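You operate a simulated robot arm through the tools that you are given. There is no shell and no other tool. Be economical: measure what you need, move in short steps, check, and stop when the job is done.

The job below is to be done with a simulated robot arm. You get a single attempt, and the scene is never put back.

JOB
Gauge the disc with the green top and set the log knob to its width.
Fine: wake the gauge; slide it open again and leave the disc on the bed; the other discs stay.

The check looks at the end state, three seconds after you hand in, the way a careful person would. Anything else that was tipped, shoved, dropped, spilled or broken makes it a failure.

ROBOT AND FRAMES
A 7-joint arm with a two-finger parallel gripper, fixed in place. Base frame: the origin is at the foot of the arm, x ahead of it, y to its left, z up; the work surface is at about z = 0.862. Lengths are in m, angles in degrees, forces in N, time in s.
With the tool pointing down near the work surface it reaches from about 0.3 to 0.7 m from the base axis. Its first joint turns from -66.0 to 66.0 degrees. Payload 1.57 kg.
The TCP is the grasp point between the finger pads, 0.03 m short of the fingertips. In the tool frame z runs along the fingers and y along their closing line. The gripper opens to 0.11 m. The fingers are 0.024 m wide and 0.012 m thick; the gripper's body (0.048 by 0.112 m) begins 0.078 m behind the TCP.
Orientation is told as [roll, pitch, yaw] about the base's x, y, z axes, in that order, counted from this pose: with the fingers straight down and closing along the base's y, the tool's x points along the base's -x, its y along +y and its z along -z.

CONTROLS
- The arm moves only by the tool send_rows. Its argument "motion" is one flat list of numbers, 7 for each row, row after row: the opening, from 0 (shut) to 1 (fully open), then the shift along the base's x, y, z in m, then the turn, a rotation vector about the base's x, y, z in degrees. In form: [jaw, dx, dy, dz, wx, wy, wz, jaw, dx, dy, dz, wx, wy, wz, ...]. A call has 1 to 12 rows; each row shifts and turns the commanded pose from where the row before left it. Each row takes 0.2 s and may step no farther than 0.05 m and 8.6 degrees from the row before; otherwise, or with a gripper value out of range, the whole call is refused. A pose out of reach is approached as far as the arm can. The call stops where the force on the tool passes 50 N (or 10 N more than at its start, if that is more) or the arm is blocked; 0.2 s more then pass. Each finger travels about 0.108 m/s and halts on what it meets, pressing with about 39 N; the grip force reading is that of the motor and also rises with nothing between the fingers. The clock runs only during rows and for 0.2 s after the last one: add rows that do not move to give the fingers time. The reply holds the time, the measured pose of the TCP, the force on the tool along the base axes, the opening and the grip force, in the units named above and with some noise.
- Cameras (640 x 400 px; columns grow to the right, rows downward): "scene" is fixed at [0.1747, -0.3994, 1.4062]; the picture's right is [0.70, -0.72, 0.00], its down [-0.40, -0.39, -0.83] and it looks along [0.59, 0.58, -0.56] (base axes); focal length 327 px, centre (320, 200). "wrist" rides on the gripper at [0.07, 0.016, -0.141] in the tool frame; the picture's right is [-0.23, 0.97, 0.00], its down [-0.86, -0.20, -0.48] and it looks along [-0.47, -0.11, 0.88] (tool axes); focal length 222 px, centre (320, 200). There is no depth. A picture from a camera that has moved, and an enlarged one, comes with that camera's place and axes in the base frame and with its lens.
- grab_frame(camera): a new picture of that camera. It takes no simulated time.
- close_up(camera, box): a new picture of the part [left, top, right, bottom] of that camera's present view, enlarged. It takes no simulated time.
- sign_off(): hands the job in; it is judged then, once.

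Work in short steps. Places have to be worked out from the pictures, the camera data and where the tool is seen: move nearer, look again, correct. Check each grasp and each placing, and mend what went wrong. You have 120 turns and 84 pictures in all, those below and enlarged ones among them. Open the gripper and draw the arm clear of the work before you hand the job in, unless the task says otherwise; then end with one line.

The tools are called as name(argument=value, ...) on one line, values as JSON. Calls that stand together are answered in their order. send_rows: Moves the arm, as the interface text tells. Its arguments: {"type":"object","properties":{"motion":{"type":"array","items":{"type":"number"}}},"required":["motion"]} The other tools are called the same way: grab_frame (camera) takes a picture; close_up (camera, box) takes an enlarged picture of a part of a camera's view; sign_off () hands the job in.

At the start:

```text
time: 0.0
eef_pos: [0.4908, 0.0016, 1.1201]
tcp_rot: [0.0, -0.1, 0.0]
contact_force: [0.6, 0.6, -0.1]
opening: 0.11
finger_force: 0.1
```

scene: 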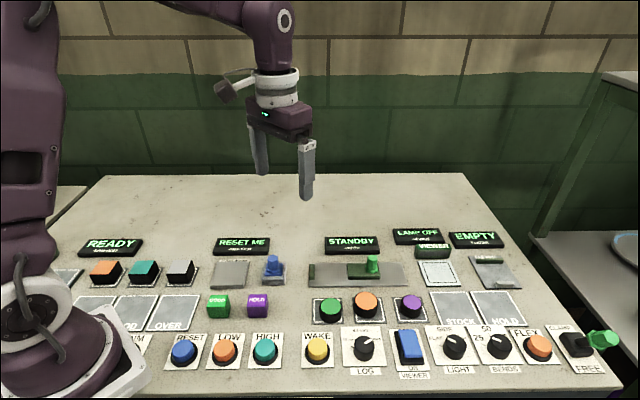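
wrist: 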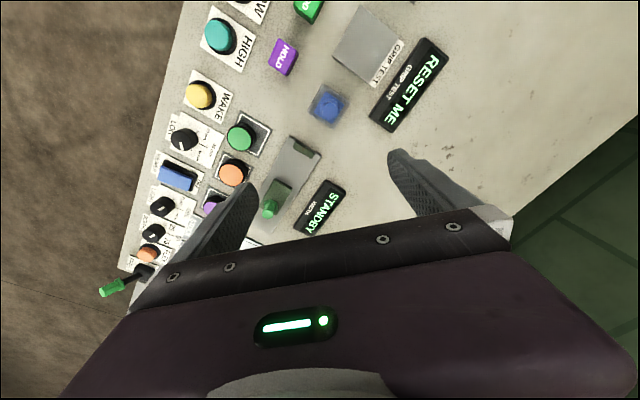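

I'll look closely at the gauge, discs and log knob first.

close_up(camera="scene", box=[290, 220, 450, 320])

close_up(camera="scene", box=[290, 290, 450, 390])

close_up(camera="wrist", box=[140, 60, 360, 240])

```text
4.00 times, centred on (370, 270) of scene
camera zoom: at [0.1747, -0.3994, 1.4062], right [0.7, -0.72, 0.0], down [-0.4, -0.39, -0.83], along [0.59, 0.58, -0.56], focal length 1308 px, centre (120, -80)
```

zoom: 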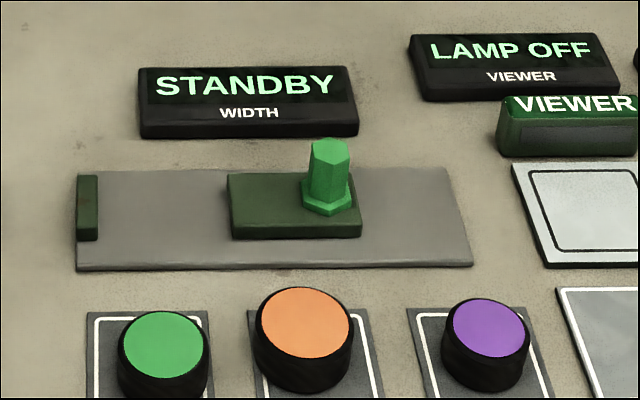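

```text
4.00 times, centred on (370, 340) of scene
camera zoom: at [0.1747, -0.3994, 1.4062], right [0.7, -0.72, 0.0], down [-0.4, -0.39, -0.83], along [0.59, 0.58, -0.56], focal length 1308 px, centre (120, -360)
```

zoom: 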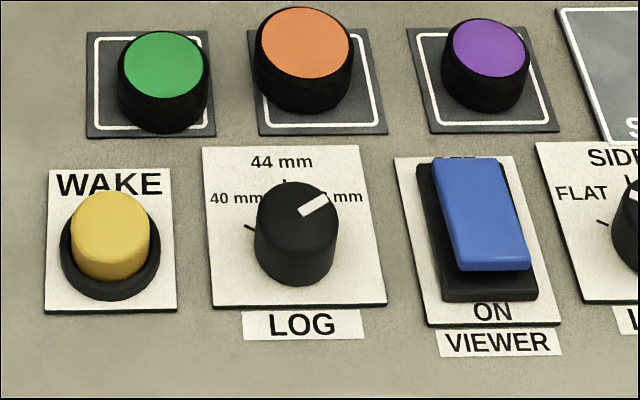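

```text
2.22 times, centred on (250, 150) of wrist
camera zoom: at [0.4221, 0.0184, 1.2624], right [0.23, 0.97, 0.0], down [0.86, -0.2, 0.48], along [0.47, -0.11, -0.88], focal length 494 px, centre (476, 311)
```

zoom: 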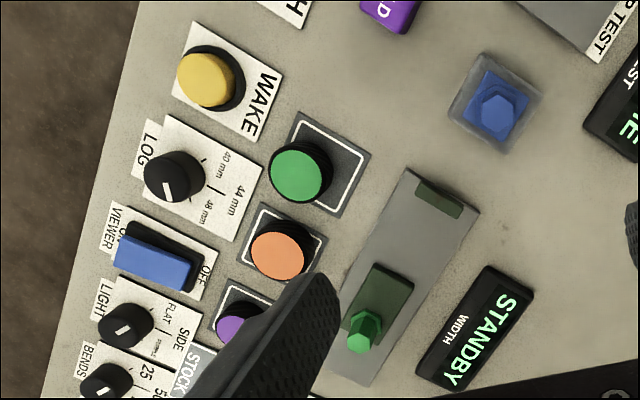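

Console is turned about -45°; the bed axis runs along about (0.71,-0.71). The green disc is near (0.475,-0.131). I'll yaw -45° and move above it for a closer look.

send_rows(motion=[0.7, -0.003, -0.022, -0.012, 0, 0, -7.5, 0.7, -0.003, -0.022, -0.012, 0, 0, -7.5, 0.7, -0.003, -0.022, -0.012, 0, 0, -7.5, 0.7, -0.003, -0.022, -0.012, 0, 0, -7.5, 0.7, -0.003, -0.022, -0.012, 0, 0, -7.5, 0.7, -0.003, -0.022, -0.012, 0, 0, -7.5, 0.7, 0, 0, 0, 0, 0, 0])

grab_frame(camera="wrist")

grab_frame(camera="scene")

```text
time: 1.6
eef_pos: [0.4733, -0.1305, 1.0488]
tcp_rot: [0.1, 0.0, -45.1]
contact_force: [-0.3, -0.2, -0.7]
opening: 0.077
finger_force: 0.0
```

```text
78 pictures are left
camera wrist: at [0.436, -0.0698, 1.191], right [0.85, 0.53, 0.0], down [0.46, -0.75, 0.48], along [0.25, -0.41, -0.88], focal length 222 px, centre (320, 200)
```

wrist: 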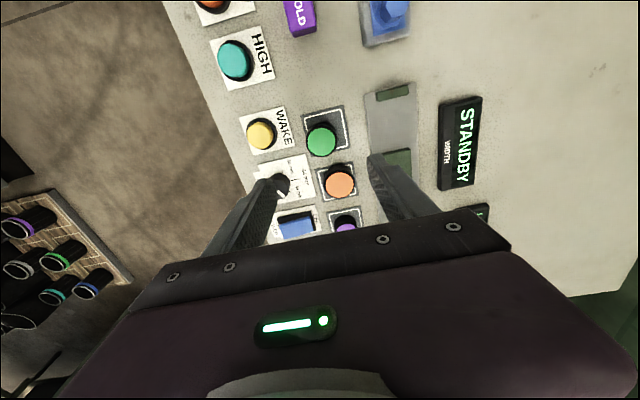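

```text
77 pictures are left
```

scene: 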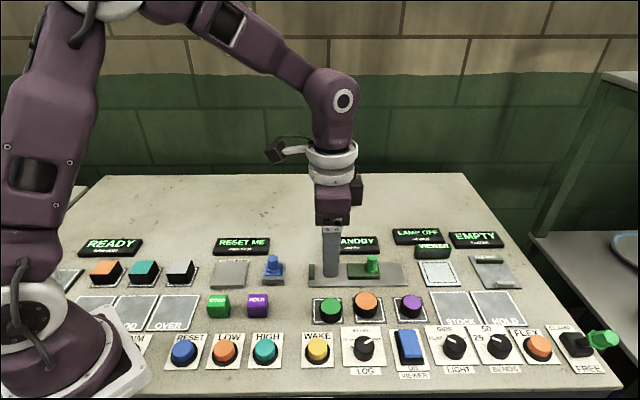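

Green disc confirmed at about (0.475,-0.129), WAKE cap at about (0.403,-0.168, top ≈0.887). I go above WAKE with closed fingers.

send_rows(motion=[0, -0.035, -0.019, 0, 0, 0, 0, 0, -0.035, -0.0185, 0, 0, 0, 0, 0, 0, 0, -0.04, 0, 0, 0, 0, 0, 0, -0.04, 0, 0, 0, 0, 0, 0, -0.024, 0, 0, 0, 0, 0, 0, 0, 0, 0, 0])

close_up(camera="scene", box=[240, 270, 400, 370])

grab_frame(camera="wrist")

```text
time: 3.0
eef_pos: [0.4041, -0.1686, 0.9447]
tcp_rot: [0.0, 0.0, -45.1]
contact_force: [-0.2, 0.3, 0.2]
opening: 0.0001
finger_force: 21.4
```

```text
4.00 times, centred on (320, 320) of scene
camera zoom: at [0.1747, -0.3994, 1.4062], right [0.7, -0.72, 0.0], down [-0.4, -0.39, -0.83], along [0.59, 0.58, -0.56], focal length 1308 px, centre (320, -280)
```

zoom: 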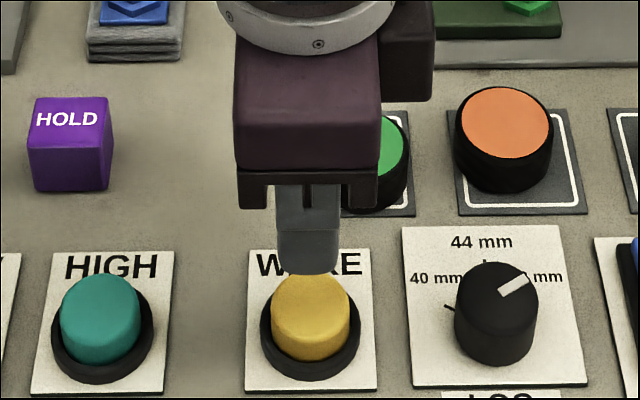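

```text
75 pictures are left
camera wrist: at [0.3668, -0.1078, 1.087], right [0.85, 0.53, 0.0], down [0.46, -0.75, 0.48], along [0.25, -0.41, -0.88], focal length 222 px, centre (320, 200)
```

wrist: 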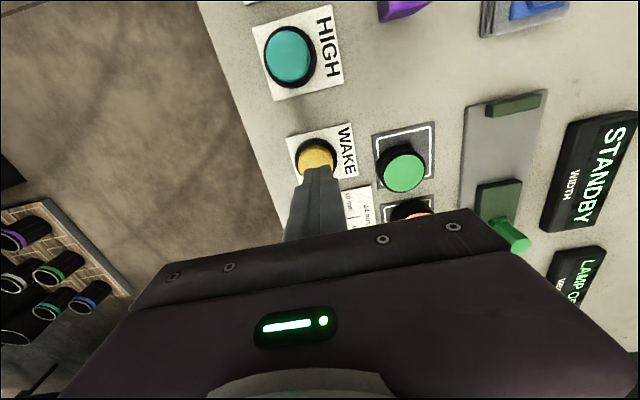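

Aligned over WAKE. Lowering in small steps.

send_rows(motion=[0, 0, 0, -0.012, 0, 0, 0, 0, 0, 0, -0.008, 0, 0, 0, 0, 0, 0, -0.005, 0, 0, 0, 0, 0, 0, -0.004, 0, 0, 0, 0, 0, 0, -0.003, 0, 0, 0])

close_up(camera="scene", box=[280, 220, 440, 320])

```text
time: 4.2
eef_pos: [0.4029, -0.1674, 0.9123]
tcp_rot: [0.0, -0.1, -45.1]
contact_force: [2.1, -0.8, 4.6]
opening: 0.0
finger_force: 21.5
```

```text
4.00 times, centred on (360, 270) of scene
camera zoom: at [0.1747, -0.3994, 1.4063], right [0.7, -0.72, 0.0], down [-0.4, -0.39, -0.83], along [0.59, 0.58, -0.56], focal length 1308 px, centre (160, -80)
```

zoom: 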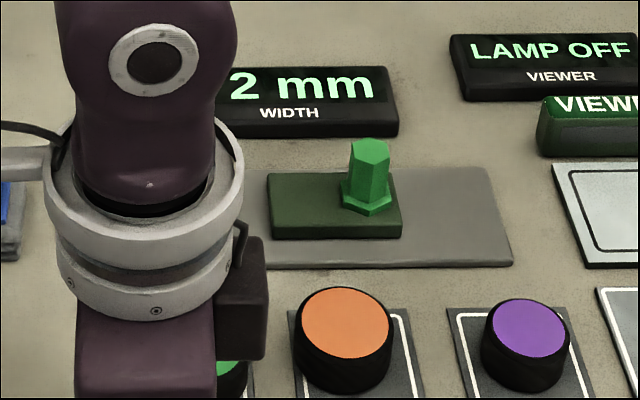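

The display now shows "..2 mm": awake. Raising and moving over the green disc with the jaw opened to about 0.07.

send_rows(motion=[0, 0, 0, 0.04, 0, 0, 0, 0, 0, 0, 0.045, 0, 0, 0, 0.64, 0.036, 0.019, 0, 0, 0, 0, 0.64, 0.036, 0.019, 0, 0, 0, 0, 0.64, 0, 0, 0, 0, 0, 0])

close_up(camera="scene", box=[280, 220, 440, 320])

grab_frame(camera="wrist")

```text
time: 5.4
eef_pos: [0.4733, -0.129, 0.9965]
tcp_rot: [0.0, 0.0, -45.0]
contact_force: [-0.3, -0.3, -0.3]
opening: 0.0705
finger_force: 0.1
```

```text
4.00 times, centred on (360, 270) of scene
camera zoom: at [0.1747, -0.3994, 1.4062], right [0.7, -0.72, 0.0], down [-0.4, -0.39, -0.83], along [0.59, 0.58, -0.56], focal length 1308 px, centre (160, -80)
```

zoom: 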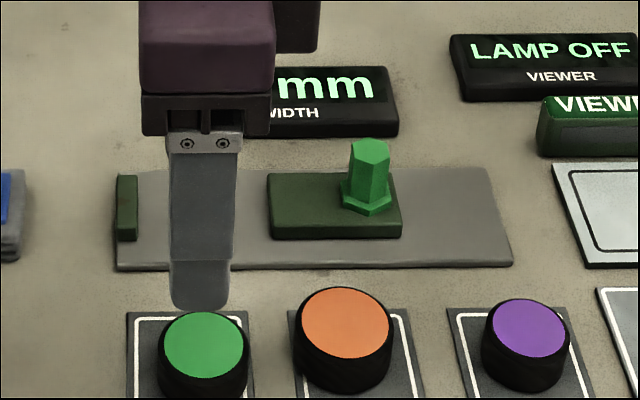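

```text
72 pictures are left
camera wrist: at [0.4367, -0.0687, 1.1379], right [0.85, 0.53, 0.0], down [0.46, -0.75, 0.48], along [0.25, -0.41, -0.88], focal length 222 px, centre (320, 200)
```

wrist: 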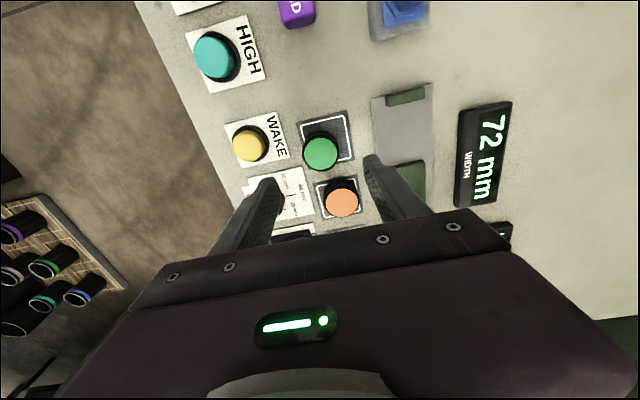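

Gap reads 72 mm. Disc centre about (0.477,-0.131), some 20 mm tall. Lowering to straddle it.

send_rows(motion=[0.64, 0.0035, -0.002, -0.035, 0, 0, 0, 0.64, 0, 0, -0.035, 0, 0, 0, 0.64, 0, 0, -0.02, 0, 0, 0, 0.64, 0, 0, -0.005, 0, 0, 0, 0.64, 0, 0, 0, 0, 0, 0])

close_up(camera="scene", box=[280, 250, 400, 325])

grab_frame(camera="wrist")

```text
time: 6.6
eef_pos: [0.4766, -0.1299, 0.9016]
tcp_rot: [0.0, 0.0, -45.0]
contact_force: [-0.4, -0.4, -0.7]
opening: 0.0701
finger_force: 0.2
```

```text
5.33 times, centred on (340, 288) of scene
camera zoom: at [0.1747, -0.3994, 1.4062], right [0.7, -0.72, 0.0], down [-0.4, -0.39, -0.83], along [0.59, 0.58, -0.56], focal length 1744 px, centre (213, -267)
```

zoom: 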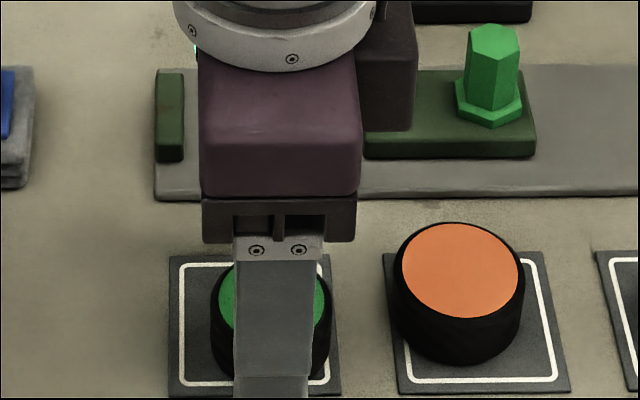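

```text
70 pictures are left
camera wrist: at [0.4406, -0.0693, 1.0439], right [0.85, 0.53, 0.0], down [0.46, -0.75, 0.48], along [0.25, -0.41, -0.88], focal length 222 px, centre (320, 200)
```

wrist: 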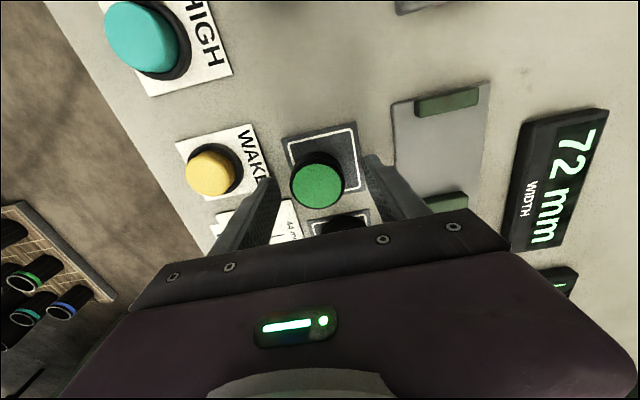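

Disc is well between the fingers; tiny shift along the bed axis and close.

send_rows(motion=[0.64, 0.001, -0.0015, 0, 0, 0, 0, 0.3, 0, 0, 0, 0, 0, 0, 0.3, 0, 0, 0, 0, 0, 0, 0.3, 0, 0, 0, 0, 0, 0])

```text
time: 7.6
eef_pos: [0.4785, -0.1323, 0.9023]
tcp_rot: [0.0, 0.0, -45.0]
contact_force: [-0.6, -0.5, 1.5]
opening: 0.0423
finger_force: 38.8
```

Gripped at about 42 mm. Lifting 7 cm and checking.

send_rows(motion=[0.3, 0, 0, 0.02, 0, 0, 0, 0.3, 0, 0, 0.03, 0, 0, 0, 0.3, 0, 0, 0.03, 0, 0, 0, 0.3, 0, 0, 0, 0, 0, 0])

grab_frame(camera="wrist")

close_up(camera="scene", box=[280, 220, 440, 320])

```text
time: 8.6
eef_pos: [0.48, -0.135, 0.9819]
tcp_rot: [0.0, -0.1, -44.9]
contact_force: [-0.3, -0.4, -0.9]
opening: 0.0421
finger_force: 39.1
```

```text
69 pictures are left
camera wrist: at [0.4446, -0.0745, 1.1234], right [0.85, 0.53, 0.0], down [0.46, -0.75, 0.48], along [0.25, -0.41, -0.88], focal length 222 px, centre (320, 200)
```

wrist: 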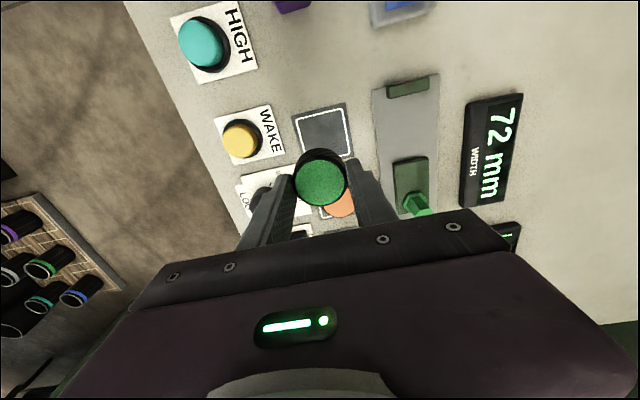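

```text
4.00 times, centred on (360, 270) of scene
camera zoom: at [0.1747, -0.3994, 1.4062], right [0.7, -0.72, 0.0], down [-0.4, -0.39, -0.83], along [0.59, 0.58, -0.56], focal length 1308 px, centre (160, -80)
```

zoom: 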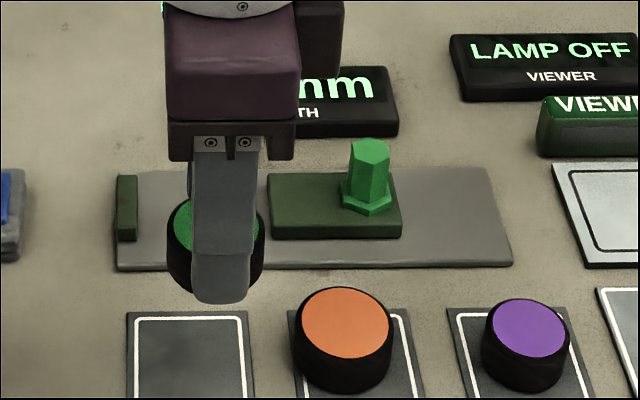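

Held well. Gap centre judged at (0.554,-0.0605) from both cameras; moving over it.

send_rows(motion=[0.3, 0.025, 0.025, 0, 0, 0, 0, 0.3, 0.025, 0.025, 0, 0, 0, 0, 0.3, 0.024, 0.0235, 0, 0, 0, 0, 0.3, 0, 0, -0.03, 0, 0, 0, 0.3, 0, 0, 0, 0, 0, 0])

grab_frame(camera="wrist")

close_up(camera="scene", box=[280, 220, 440, 320])

```text
time: 9.8
eef_pos: [0.555, -0.06, 0.9522]
tcp_rot: [0.0, -0.1, -45.0]
contact_force: [0.4, 0.2, -0.7]
opening: 0.0421
finger_force: 39.0
```

```text
67 pictures are left
camera wrist: at [0.5192, 0.0, 1.0945], right [0.85, 0.53, 0.0], down [0.46, -0.75, 0.48], along [0.25, -0.41, -0.88], focal length 222 px, centre (320, 200)
```

wrist: 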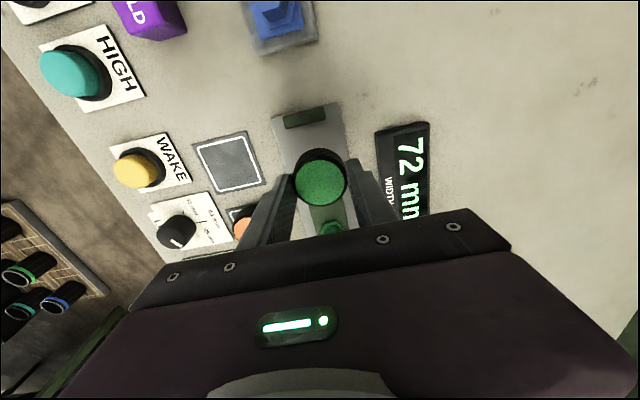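

```text
4.00 times, centred on (360, 270) of scene
camera zoom: at [0.1747, -0.3994, 1.4062], right [0.7, -0.72, 0.0], down [-0.4, -0.39, -0.83], along [0.59, 0.58, -0.56], focal length 1308 px, centre (160, -80)
```

zoom: 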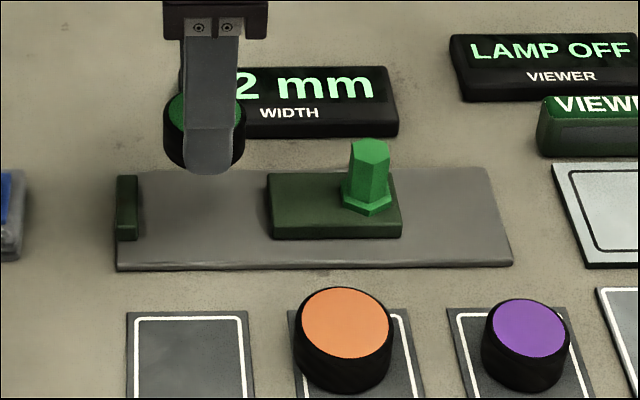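

Above the gap. Lowering toward the bed, finishing in small steps.

send_rows(motion=[0.3, 0, 0, -0.025, 0, 0, 0, 0.3, 0, 0, -0.014, 0, 0, 0, 0.3, 0, 0, -0.003, 0, 0, 0, 0.3, 0, 0, 0, 0, 0, 0])

close_up(camera="scene", box=[300, 240, 400, 300])

grab_frame(camera="wrist")

```text
time: 10.8
eef_pos: [0.555, -0.0598, 0.9101]
tcp_rot: [0.0, -0.1, -45.0]
contact_force: [-0.4, -0.4, -0.2]
opening: 0.0425
finger_force: 39.6
```

```text
6.40 times, centred on (350, 270) of scene
camera zoom: at [0.1747, -0.3994, 1.4062], right [0.7, -0.72, 0.0], down [-0.4, -0.39, -0.83], along [0.59, 0.58, -0.56], focal length 2093 px, centre (128, -248)
```

zoom: 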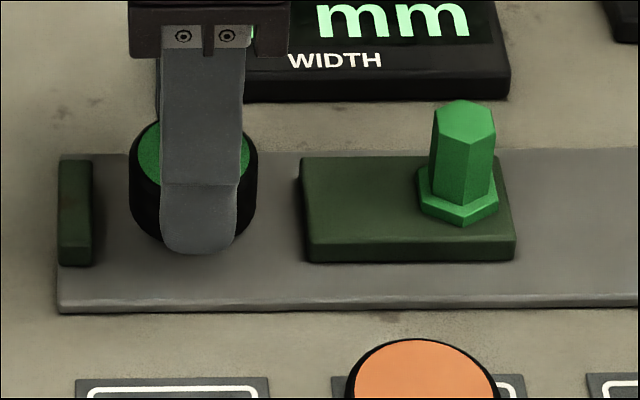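

```text
64 pictures are left
camera wrist: at [0.518, 0.0006, 1.0519], right [0.85, 0.53, 0.0], down [0.46, -0.75, 0.48], along [0.25, -0.41, -0.88], focal length 222 px, centre (320, 200)
```

wrist: 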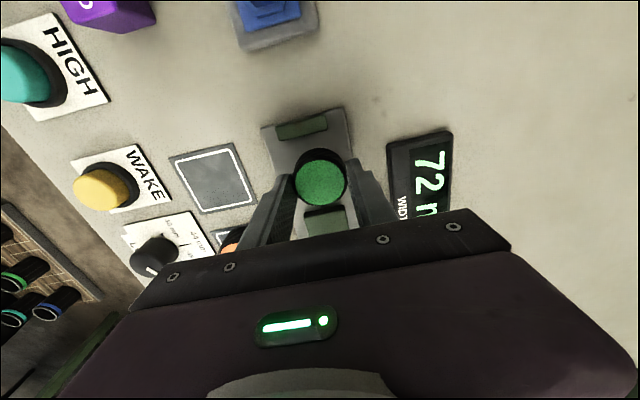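

Centered in the gap. Lowering 1.5 mm steps until touch.

send_rows(motion=[0.3, 0, 0, -0.0015, 0, 0, 0, 0.3, 0, 0, -0.0015, 0, 0, 0, 0.3, 0, 0, 0, 0, 0, 0])

```text
time: 11.6
eef_pos: [0.5543, -0.0598, 0.9071]
tcp_rot: [0.0, -0.1, -45.1]
contact_force: [-0.3, -0.1, -0.8]
opening: 0.0425
finger_force: 38.9
```

No contact yet; continue 1 mm steps.

send_rows(motion=[0.3, 0, 0, -0.001, 0, 0, 0, 0.3, 0, 0, -0.001, 0, 0, 0, 0.3, 0, 0, 0, 0, 0, 0])

```text
time: 12.4
eef_pos: [0.5545, -0.0591, 0.9068]
tcp_rot: [0.1, -0.1, -45.0]
contact_force: [-1.9, -0.6, 24.9]
opening: 0.0423
finger_force: 39.0
```

Contact (25 N). Ease up 1.5 mm, release, and rise.

send_rows(motion=[0.3, 0, 0, 0.0015, 0, 0, 0, 0.5, 0, 0, 0, 0, 0, 0, 0.6, 0, 0, 0, 0, 0, 0, 0.6, 0, 0, 0.03, 0, 0, 0, 0.6, 0, 0, 0.04, 0, 0, 0, 0.6, 0, 0, 0.04, 0, 0, 0, 0.6, 0, 0, 0, 0, 0, 0])

grab_frame(camera="wrist")

close_up(camera="scene", box=[280, 220, 440, 320])

```text
time: 14.0
eef_pos: [0.5541, -0.0627, 1.0183]
tcp_rot: [-0.1, 0.0, -45.0]
contact_force: [-0.5, 0.3, -0.6]
opening: 0.066
finger_force: 0.2
```

```text
63 pictures are left
camera wrist: at [0.5173, -0.0016, 1.1607], right [0.85, 0.53, 0.0], down [0.46, -0.75, 0.48], along [0.25, -0.41, -0.88], focal length 222 px, centre (320, 200)
```

wrist: 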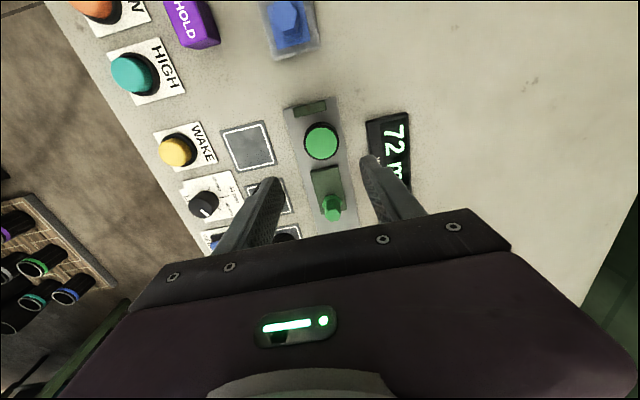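

```text
4.00 times, centred on (360, 270) of scene
camera zoom: at [0.1747, -0.3994, 1.4062], right [0.7, -0.72, 0.0], down [-0.4, -0.39, -0.83], along [0.59, 0.58, -0.56], focal length 1308 px, centre (160, -80)
```

zoom: 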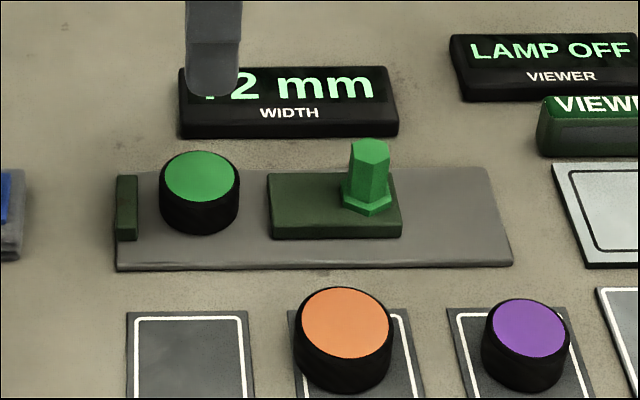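

Disc sits on the bed. Zooming in on the slider handle to locate it.

close_up(camera="wrist", box=[270, 90, 400, 240])

```text
2.67 times, centred on (335, 165) of wrist
camera zoom: at [0.5173, -0.0016, 1.1607], right [0.85, 0.53, 0.0], down [0.46, -0.75, 0.48], along [0.25, -0.41, -0.88], focal length 592 px, centre (280, 293)
```

zoom: 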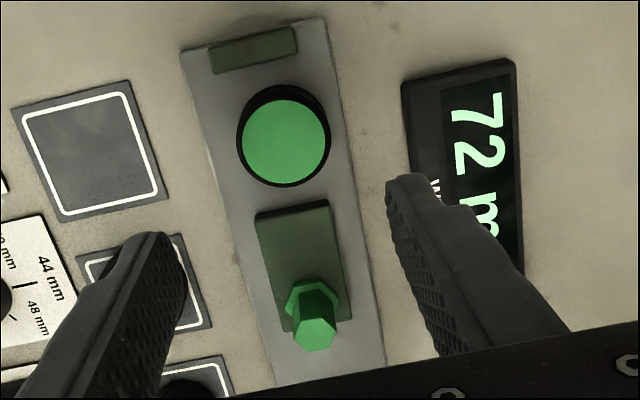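

Handle at about (0.613,-0.1285), top near z 0.915. Moving above it.

send_rows(motion=[0.6, 0.03, -0.033, 0, 0, 0, 0, 0.6, 0.029, -0.033, 0, 0, 0, 0, 0.6, 0, 0, -0.04, 0, 0, 0, 0.6, 0, 0, -0.015, 0, 0, 0, 0.6, 0, 0, 0, 0, 0, 0])

grab_frame(camera="wrist")

close_up(camera="scene", box=[300, 220, 460, 320])

```text
time: 15.2
eef_pos: [0.611, -0.1238, 0.9623]
tcp_rot: [0.0, 0.0, -45.0]
contact_force: [-0.9, -0.2, 0.5]
opening: 0.0661
finger_force: 0.1
```

```text
60 pictures are left
camera wrist: at [0.5747, -0.0635, 1.1038], right [0.85, 0.53, 0.0], down [0.46, -0.75, 0.48], along [0.25, -0.41, -0.88], focal length 222 px, centre (320, 200)
```

wrist: 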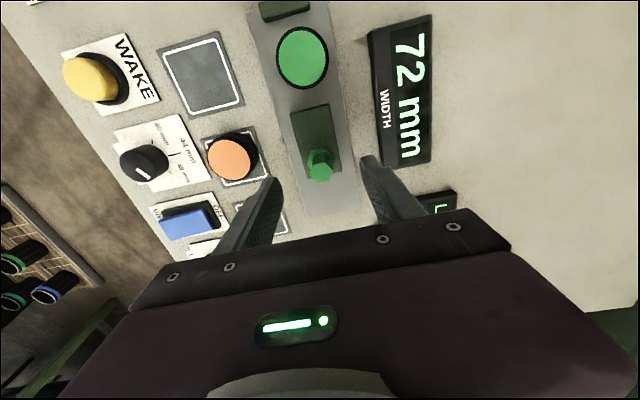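

```text
4.00 times, centred on (380, 270) of scene
camera zoom: at [0.1747, -0.3994, 1.4062], right [0.7, -0.72, 0.0], down [-0.4, -0.39, -0.83], along [0.59, 0.58, -0.56], focal length 1308 px, centre (80, -80)
```

zoom: 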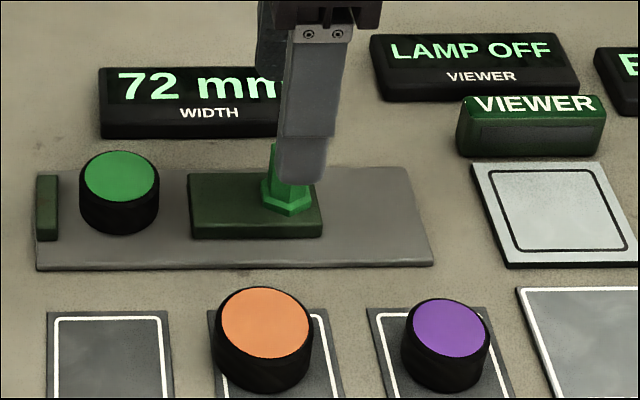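

Slight correction along e, then lower over the handle.

send_rows(motion=[0.6, 0.0025, -0.0035, -0.02, 0, 0, 0, 0.6, 0, 0, -0.015, 0, 0, 0, 0.6, 0, 0, -0.008, 0, 0, 0, 0.6, 0, 0, 0, 0, 0, 0])

grab_frame(camera="wrist")

close_up(camera="scene", box=[300, 220, 460, 320])

```text
time: 16.2
eef_pos: [0.6139, -0.1283, 0.9192]
tcp_rot: [0.0, 0.0, -45.0]
contact_force: [-0.2, -0.5, -1.1]
opening: 0.0659
finger_force: 0.0
```

```text
58 pictures are left
camera wrist: at [0.5777, -0.0675, 1.0604], right [0.85, 0.53, 0.0], down [0.46, -0.75, 0.48], along [0.25, -0.41, -0.88], focal length 222 px, centre (320, 200)
```

wrist: 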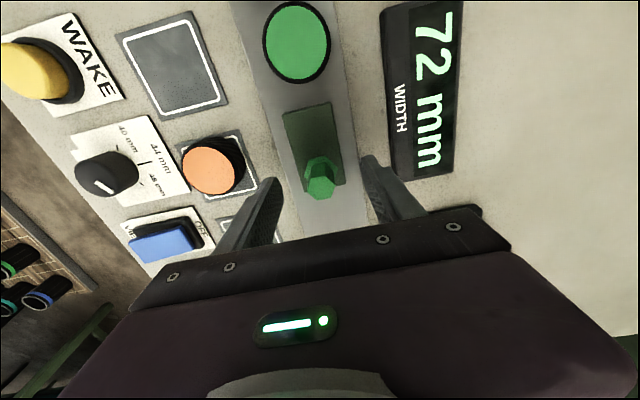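

```text
4.00 times, centred on (380, 270) of scene
camera zoom: at [0.1747, -0.3994, 1.4062], right [0.7, -0.72, 0.0], down [-0.4, -0.39, -0.83], along [0.59, 0.58, -0.56], focal length 1308 px, centre (80, -80)
```

zoom: 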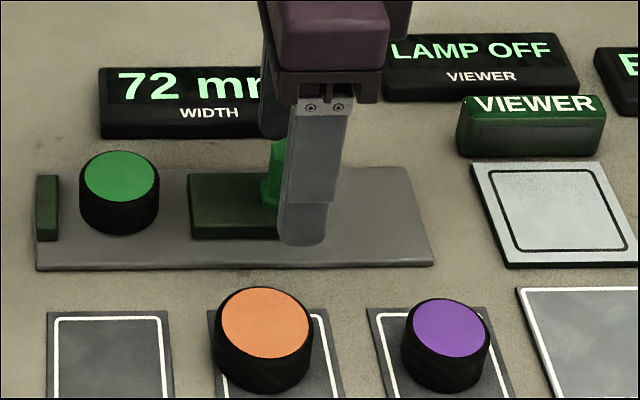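

Fingers straddle the handle. Closing on it.

send_rows(motion=[0.1, 0, 0, 0, 0, 0, 0, 0.05, 0, 0, 0, 0, 0, 0, 0.05, 0, 0, 0, 0, 0, 0, 0.05, 0, 0, 0, 0, 0, 0])

```text
time: 17.2
eef_pos: [0.6151, -0.1273, 0.9181]
tcp_rot: [0.2, -0.1, -45.0]
contact_force: [6.8, 8.1, -3.3]
opening: 0.0216
finger_force: 34.3
```

Handle gripped (21.6 mm). Sliding toward the fixed jaw along -e by 20 mm in small steps.

send_rows(motion=[0.05, 0.0012, 0.0012, 0, 0, 0, 0, 0.05, -0.0028, 0.0028, 0, 0, 0, 0, 0.05, -0.0028, 0.0028, 0, 0, 0, 0, 0.05, -0.0028, 0.0028, 0, 0, 0, 0, 0.05, -0.0028, 0.0028, 0, 0, 0, 0, 0.05, -0.0028, 0.0028, 0, 0, 0, 0, 0.05, 0, 0, 0, 0, 0, 0])

grab_frame(camera="wrist")

```text
time: 18.8
eef_pos: [0.601, -0.1148, 0.9197]
tcp_rot: [0.0, 0.0, -45.0]
contact_force: [1.8, 1.9, -12.6]
opening: 0.0216
finger_force: 35.2
```

```text
56 pictures are left
camera wrist: at [0.5649, -0.0533, 1.0605], right [0.85, 0.53, 0.0], down [0.46, -0.75, 0.48], along [0.25, -0.41, -0.88], focal length 222 px, centre (320, 200)
```

wrist: 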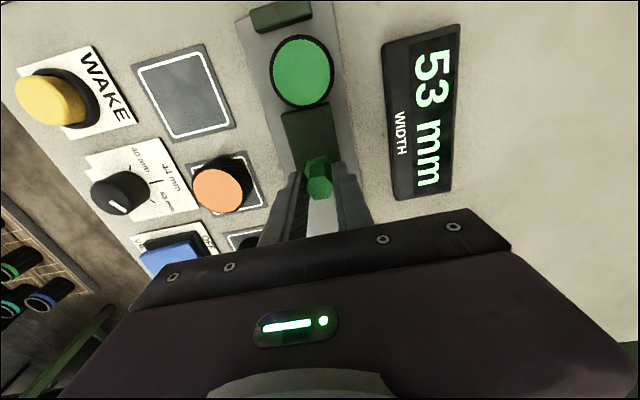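

Gauge follows: 53 mm. Continue gently ~8 mm.

send_rows(motion=[0.05, -0.0014, 0.0014, -0.0007, 0, 0, 0, 0.05, -0.0014, 0.0014, 0, 0, 0, 0, 0.05, -0.0014, 0.0014, 0, 0, 0, 0, 0.05, -0.0014, 0.0014, 0, 0, 0, 0, 0.05, 0, 0, 0, 0, 0, 0])

grab_frame(camera="wrist")

```text
time: 20.0
eef_pos: [0.5963, -0.1082, 0.9193]
tcp_rot: [0.0, -0.1, -45.0]
contact_force: [-0.2, -2.2, 6.2]
opening: 0.0216
finger_force: 34.7
```

```text
55 pictures are left
camera wrist: at [0.5595, -0.0478, 1.0604], right [0.85, 0.53, 0.0], down [0.46, -0.75, 0.48], along [0.25, -0.41, -0.88], focal length 222 px, centre (320, 200)
```

wrist: 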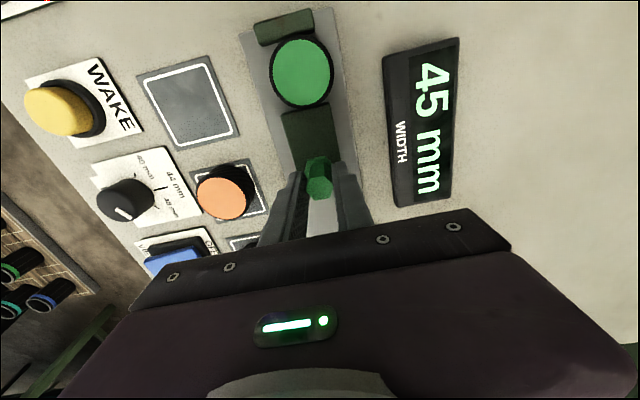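

45 mm and still no resistance. Creeping on by 1 mm steps until it presses.

send_rows(motion=[0.05, -0.0007, 0.0007, 0.0003, 0, 0, 0, 0.05, -0.0007, 0.0007, 0, 0, 0, 0, 0.05, -0.0007, 0.0007, 0, 0, 0, 0, 0.05, 0, 0, 0, 0, 0, 0])

close_up(camera="wrist", box=[230, 0, 480, 210])

```text
time: 21.0
eef_pos: [0.5952, -0.1082, 0.9191]
tcp_rot: [0.1, -0.3, -44.9]
contact_force: [14.2, -11.4, 2.7]
opening: 0.0212
finger_force: 34.1
```

```text
1.90 times, centred on (355, 105) of wrist
camera zoom: at [0.5577, -0.0462, 1.0601], right [0.85, 0.53, 0.0], down [0.46, -0.74, 0.48], along [0.26, -0.41, -0.88], focal length 423 px, centre (253, 381)
```

zoom: 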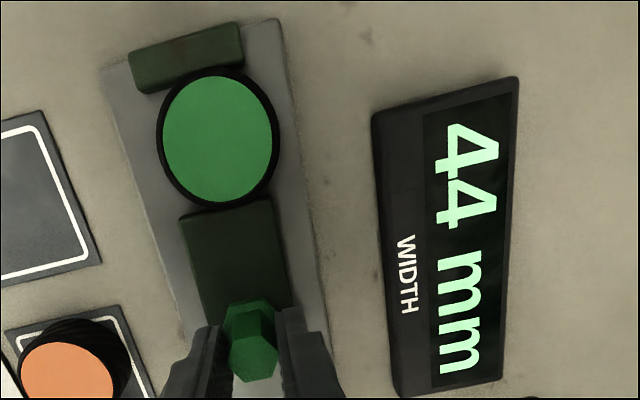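

Pressed (18 N) reading 44 mm. One small extra push to confirm it is really closed on the disc.

send_rows(motion=[0.05, -0.0007, 0.0007, 0, 0, 0, 0, 0.05, 0, 0, 0, 0, 0, 0])

close_up(camera="wrist", box=[230, 0, 480, 210])

```text
time: 21.6
eef_pos: [0.5939, -0.1049, 0.9191]
tcp_rot: [0.1, -0.2, -45.0]
contact_force: [19.4, -14.0, 3.5]
opening: 0.0216
finger_force: 34.5
```

```text
1.90 times, centred on (355, 105) of wrist
camera zoom: at [0.5568, -0.0453, 1.0601], right [0.85, 0.53, 0.0], down [0.46, -0.75, 0.48], along [0.26, -0.41, -0.88], focal length 423 px, centre (253, 381)
```

zoom: 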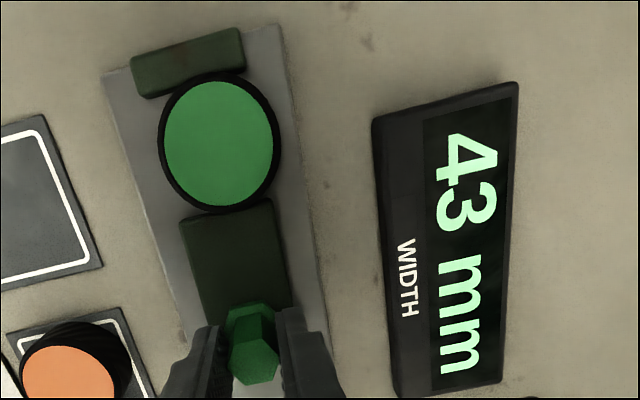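

It dropped to 43, so it is still closing or the disc is seating. Push further in small steps.

send_rows(motion=[0.05, -0.0007, 0.0007, 0, 0, 0, 0, 0.05, -0.0004, 0.0004, 0, 0, 0, 0, 0.05, 0, 0, 0, 0, 0, 0])

close_up(camera="wrist", box=[230, 0, 480, 210])

```text
time: 22.4
eef_pos: [0.5931, -0.1044, 0.9181]
tcp_rot: [0.2, -0.1, -45.0]
contact_force: [19.4, -13.2, 5.0]
opening: 0.0214
finger_force: 34.4
```

```text
1.90 times, centred on (355, 105) of wrist
camera zoom: at [0.5556, -0.0442, 1.0598], right [0.85, 0.53, 0.0], down [0.46, -0.75, 0.48], along [0.26, -0.41, -0.88], focal length 423 px, centre (253, 381)
```

zoom: 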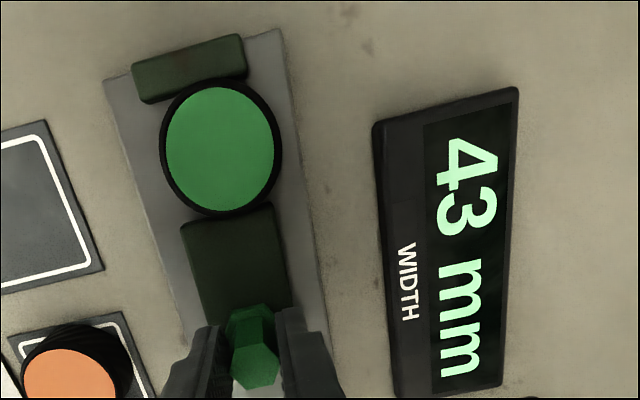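

The stop is solid (grip slips at ~23 N). I'll release the handle's grip to see the unforced reading.

send_rows(motion=[0.4, 0, 0, 0, 0, 0, 0, 0.4, 0, 0, 0, 0, 0, 0, 0.4, 0, 0, 0, 0, 0, 0, 0.4, 0, 0, 0, 0, 0, 0])

grab_frame(camera="wrist")

close_up(camera="scene", box=[300, 220, 420, 295])

```text
time: 23.4
eef_pos: [0.5924, -0.105, 0.9174]
tcp_rot: [0.1, 0.0, -45.0]
contact_force: [0.2, -0.2, 0.8]
opening: 0.0441
finger_force: 0.1
```

```text
51 pictures are left
camera wrist: at [0.555, -0.0438, 1.0599], right [0.85, 0.53, 0.0], down [0.46, -0.75, 0.48], along [0.25, -0.41, -0.88], focal length 222 px, centre (320, 200)
```

wrist: 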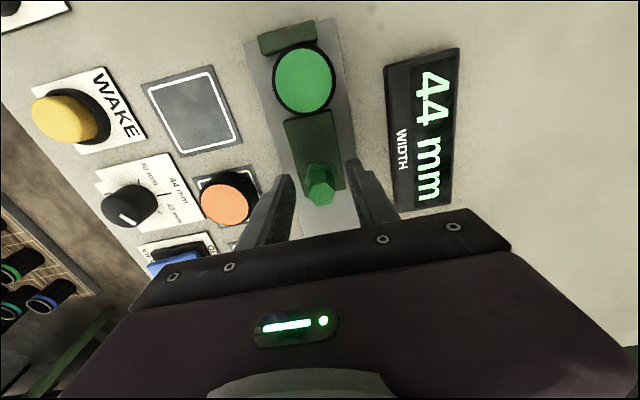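

```text
5.33 times, centred on (360, 258) of scene
camera zoom: at [0.1747, -0.3994, 1.4062], right [0.7, -0.72, 0.0], down [-0.4, -0.39, -0.83], along [0.59, 0.58, -0.56], focal length 1744 px, centre (107, -107)
```

zoom: 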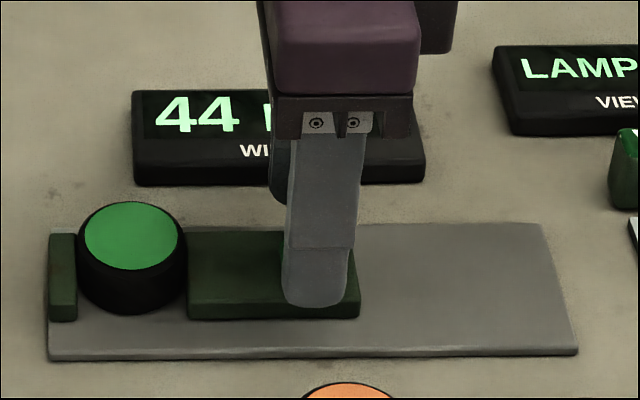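

Unforced reading is 44 mm. Re-center on the handle, re-grip, and slide open ~28 mm.

send_rows(motion=[0.4, 0.0024, -0.0024, 0.001, 0, 0, 0, 0.05, 0, 0, 0, 0, 0, 0, 0.05, 0, 0, 0, 0, 0, 0, 0.05, 0, 0, 0, 0, 0, 0, 0.05, 0.0035, -0.0035, 0, 0, 0, 0, 0.05, 0.0035, -0.0035, 0, 0, 0, 0, 0.05, 0.0035, -0.0035, 0, 0, 0, 0, 0.05, 0.0035, -0.0035, 0, 0, 0, 0, 0.05, 0.0035, -0.0035, 0, 0, 0, 0, 0.05, 0.0025, -0.0025, 0, 0, 0, 0, 0.05, 0, 0, 0, 0, 0, 0])

grab_frame(camera="wrist")

```text
time: 25.8
eef_pos: [0.6143, -0.1271, 0.9185]
tcp_rot: [-0.1, 0.1, -44.9]
contact_force: [-3.8, -2.5, -24.5]
opening: 0.0215
finger_force: 34.4
```

```text
49 pictures are left
camera wrist: at [0.5781, -0.0661, 1.061], right [0.85, 0.53, 0.0], down [0.47, -0.75, 0.48], along [0.25, -0.41, -0.88], focal length 222 px, centre (320, 200)
```

wrist: 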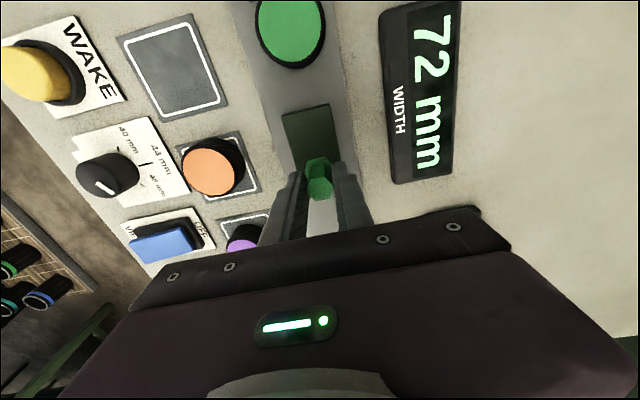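

Back to 72 mm. Release, rise, and move above the LOG knob for a look.

send_rows(motion=[0.3, 0, 0, -0.001, 0, 0, 0, 0.4, 0, 0, 0, 0, 0, 0, 0.4, 0, 0, 0.03, 0, 0, 0, 0.4, 0, 0, 0.04, 0, 0, 0, 0.4, 0, 0, 0.03, 0, 0, 0, 0.4, -0.04, -0.026, 0, 0, 0, 0, 0.4, -0.04, -0.026, 0, 0, 0, 0, 0.4, -0.04, -0.026, 0, 0, 0, 0, 0.4, -0.034, -0.02, 0, 0, 0, 0, 0.4, 0, 0, 0, 0, 0, 0])

grab_frame(camera="wrist")

close_up(camera="scene", box=[300, 220, 440, 380])

```text
time: 28.0
eef_pos: [0.463, -0.2259, 1.0169]
tcp_rot: [0.1, 0.0, -45.0]
contact_force: [-0.1, 0.2, 1.1]
opening: 0.044
finger_force: 0.0
```

```text
48 pictures are left
camera wrist: at [0.4259, -0.1646, 1.1606], right [0.85, 0.53, 0.0], down [0.46, -0.75, 0.48], along [0.25, -0.41, -0.88], focal length 222 px, centre (320, 200)
```

wrist: 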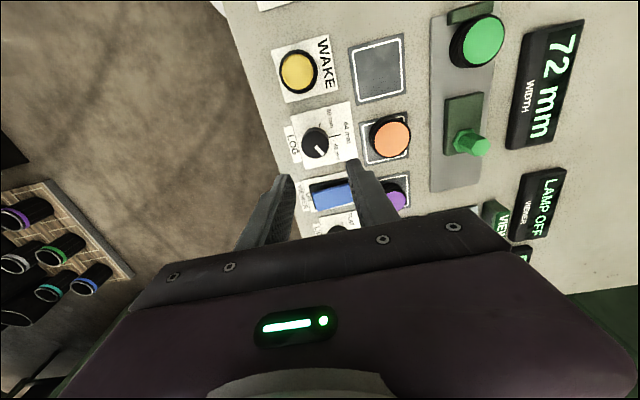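

```text
2.50 times, centred on (370, 300) of scene
camera zoom: at [0.1747, -0.3994, 1.4062], right [0.7, -0.72, 0.0], down [-0.4, -0.39, -0.83], along [0.59, 0.58, -0.56], focal length 818 px, centre (195, -50)
```

zoom: 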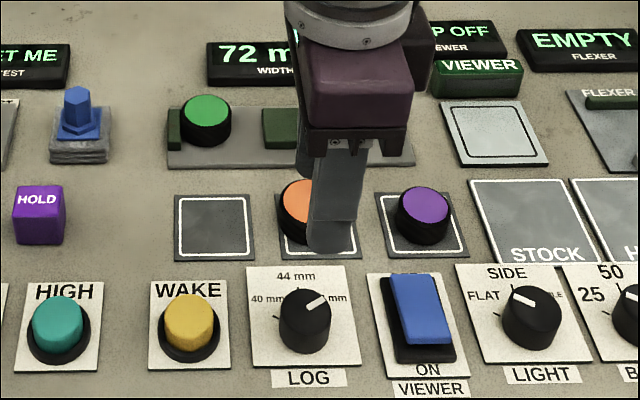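

close_up(camera="wrist", box=[270, 90, 370, 190])

close_up(camera="scene", box=[335, 325, 395, 375])

```text
4.00 times, centred on (320, 140) of wrist
camera zoom: at [0.4259, -0.1646, 1.1606], right [0.85, 0.53, 0.0], down [0.46, -0.75, 0.48], along [0.25, -0.41, -0.88], focal length 888 px, centre (320, 440)
```

zoom: 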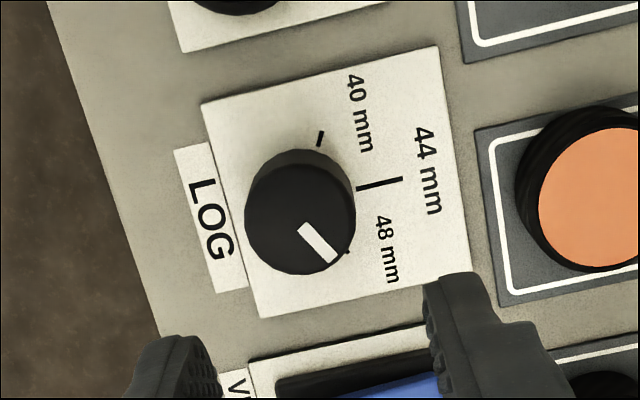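

```text
8.00 times, centred on (365, 350) of scene
camera zoom: at [0.1747, -0.3994, 1.4062], right [0.7, -0.72, 0.0], down [-0.4, -0.39, -0.83], along [0.59, 0.58, -0.56], focal length 2617 px, centre (-40, -1000)
```

zoom: 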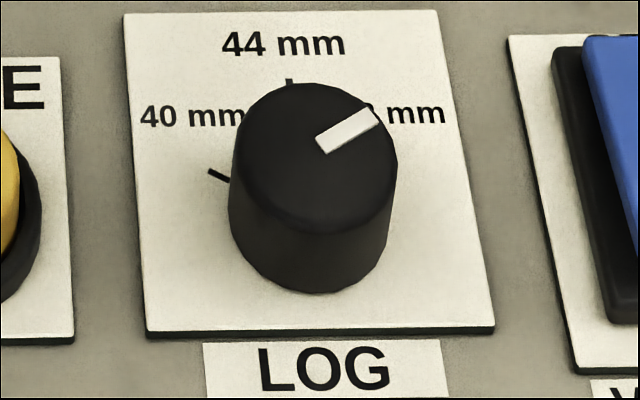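

Knob centre ≈(0.459,-0.228), ~35 mm wide; the pointer is at 48, so about +57° (counterclockwise) is needed to reach 44. Moving down above it, then checking alignment.

send_rows(motion=[0.52, -0.0035, -0.002, -0.03, 0, 0, 0, 0.52, 0, 0, -0.04, 0, 0, 0, 0.52, 0, 0, -0.015, 0, 0, 0, 0.52, 0, 0, 0, 0, 0, 0])

close_up(camera="wrist", box=[200, 80, 440, 230])

close_up(camera="scene", box=[310, 290, 430, 380])

```text
time: 29.0
eef_pos: [0.4607, -0.2285, 0.9302]
tcp_rot: [-0.1, 0.0, -45.0]
contact_force: [-0.4, 0.3, -0.1]
opening: 0.057
finger_force: 0.1
```

```text
2.67 times, centred on (320, 155) of wrist
camera zoom: at [0.4229, -0.1669, 1.0734], right [0.85, 0.53, 0.0], down [0.46, -0.75, 0.48], along [0.25, -0.41, -0.88], focal length 592 px, centre (320, 320)
```

zoom: 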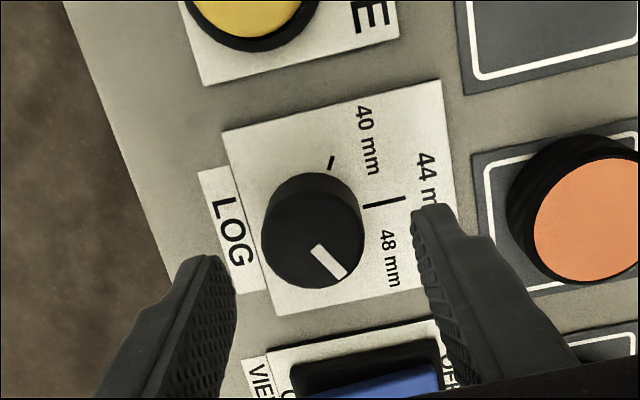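

```text
4.44 times, centred on (370, 335) of scene
camera zoom: at [0.1747, -0.3994, 1.4062], right [0.7, -0.72, 0.0], down [-0.4, -0.39, -0.83], along [0.59, 0.58, -0.56], focal length 1454 px, centre (98, -400)
```

zoom: 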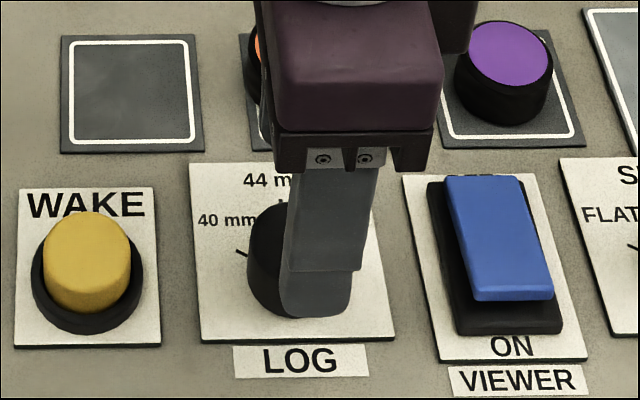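

Well aligned (knob ≈(0.4585,-0.2285)). Lowering around it, then closing.

send_rows(motion=[0.52, -0.0018, 0, -0.015, 0, 0, 0, 0.52, 0, 0, -0.012, 0, 0, 0, 0.52, 0, 0, -0.003, 0, 0, 0, 0.52, 0, 0, 0, 0, 0, 0])

close_up(camera="wrist", box=[200, 80, 440, 230])

```text
time: 30.0
eef_pos: [0.4565, -0.2274, 0.9022]
tcp_rot: [0.0, 0.0, -45.0]
contact_force: [-0.5, 0.3, 0.5]
opening: 0.0573
finger_force: 0.1
```

```text
2.67 times, centred on (320, 155) of wrist
camera zoom: at [0.4197, -0.167, 1.0444], right [0.85, 0.53, 0.0], down [0.46, -0.75, 0.48], along [0.25, -0.41, -0.88], focal length 592 px, centre (320, 320)
```

zoom: 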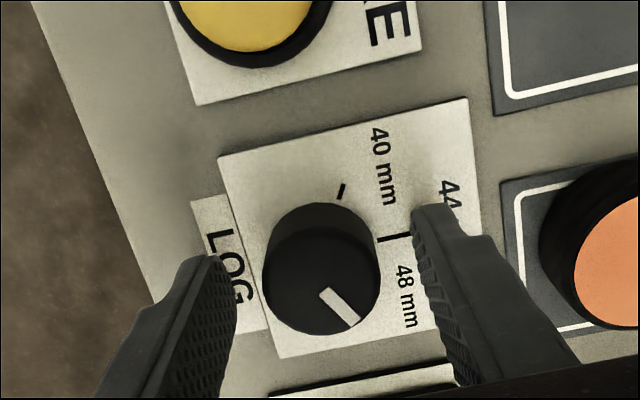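

Centered. Close on the knob.

send_rows(motion=[0.25, 0, 0, 0, 0, 0, 0, 0.25, 0, 0, 0, 0, 0, 0, 0.25, 0, 0, 0, 0, 0, 0])

```text
time: 30.8
eef_pos: [0.4569, -0.2276, 0.9014]
tcp_rot: [-0.1, 0.0, -45.0]
contact_force: [-0.2, -0.7, -3.1]
opening: 0.0343
finger_force: 42.4
```

Gripped at 34 mm with little side force. Turn +32° first, then check.

send_rows(motion=[0.25, 0, 0, 0, 0, 0, 8, 0.25, 0, 0, 0, 0, 0, 8, 0.25, 0, 0, 0, 0, 0, 8, 0.25, 0, 0, 0, 0, 0, 8, 0.25, 0, 0, 0, 0, 0, 0])

close_up(camera="wrist", box=[200, 80, 440, 230])

```text
time: 32.0
eef_pos: [0.4554, -0.2287, 0.9034]
tcp_rot: [-0.1, 0.0, -12.9]
contact_force: [8.0, -26.1, -26.0]
opening: 0.0343
finger_force: 42.4
```

```text
2.67 times, centred on (320, 155) of wrist
camera zoom: at [0.3921, -0.1964, 1.0453], right [0.44, 0.9, 0.0], down [0.79, -0.38, 0.48], along [0.43, -0.21, -0.88], focal length 592 px, centre (320, 320)
```

zoom: 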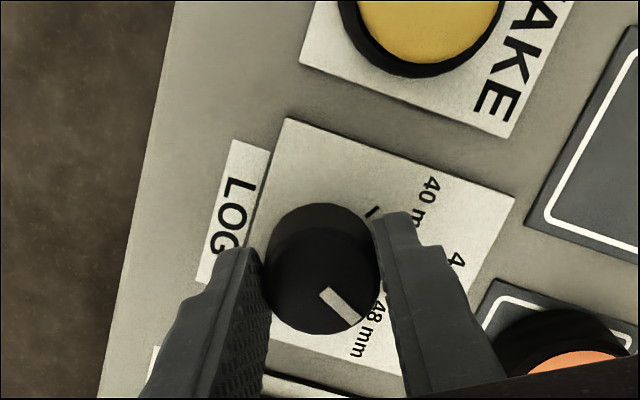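

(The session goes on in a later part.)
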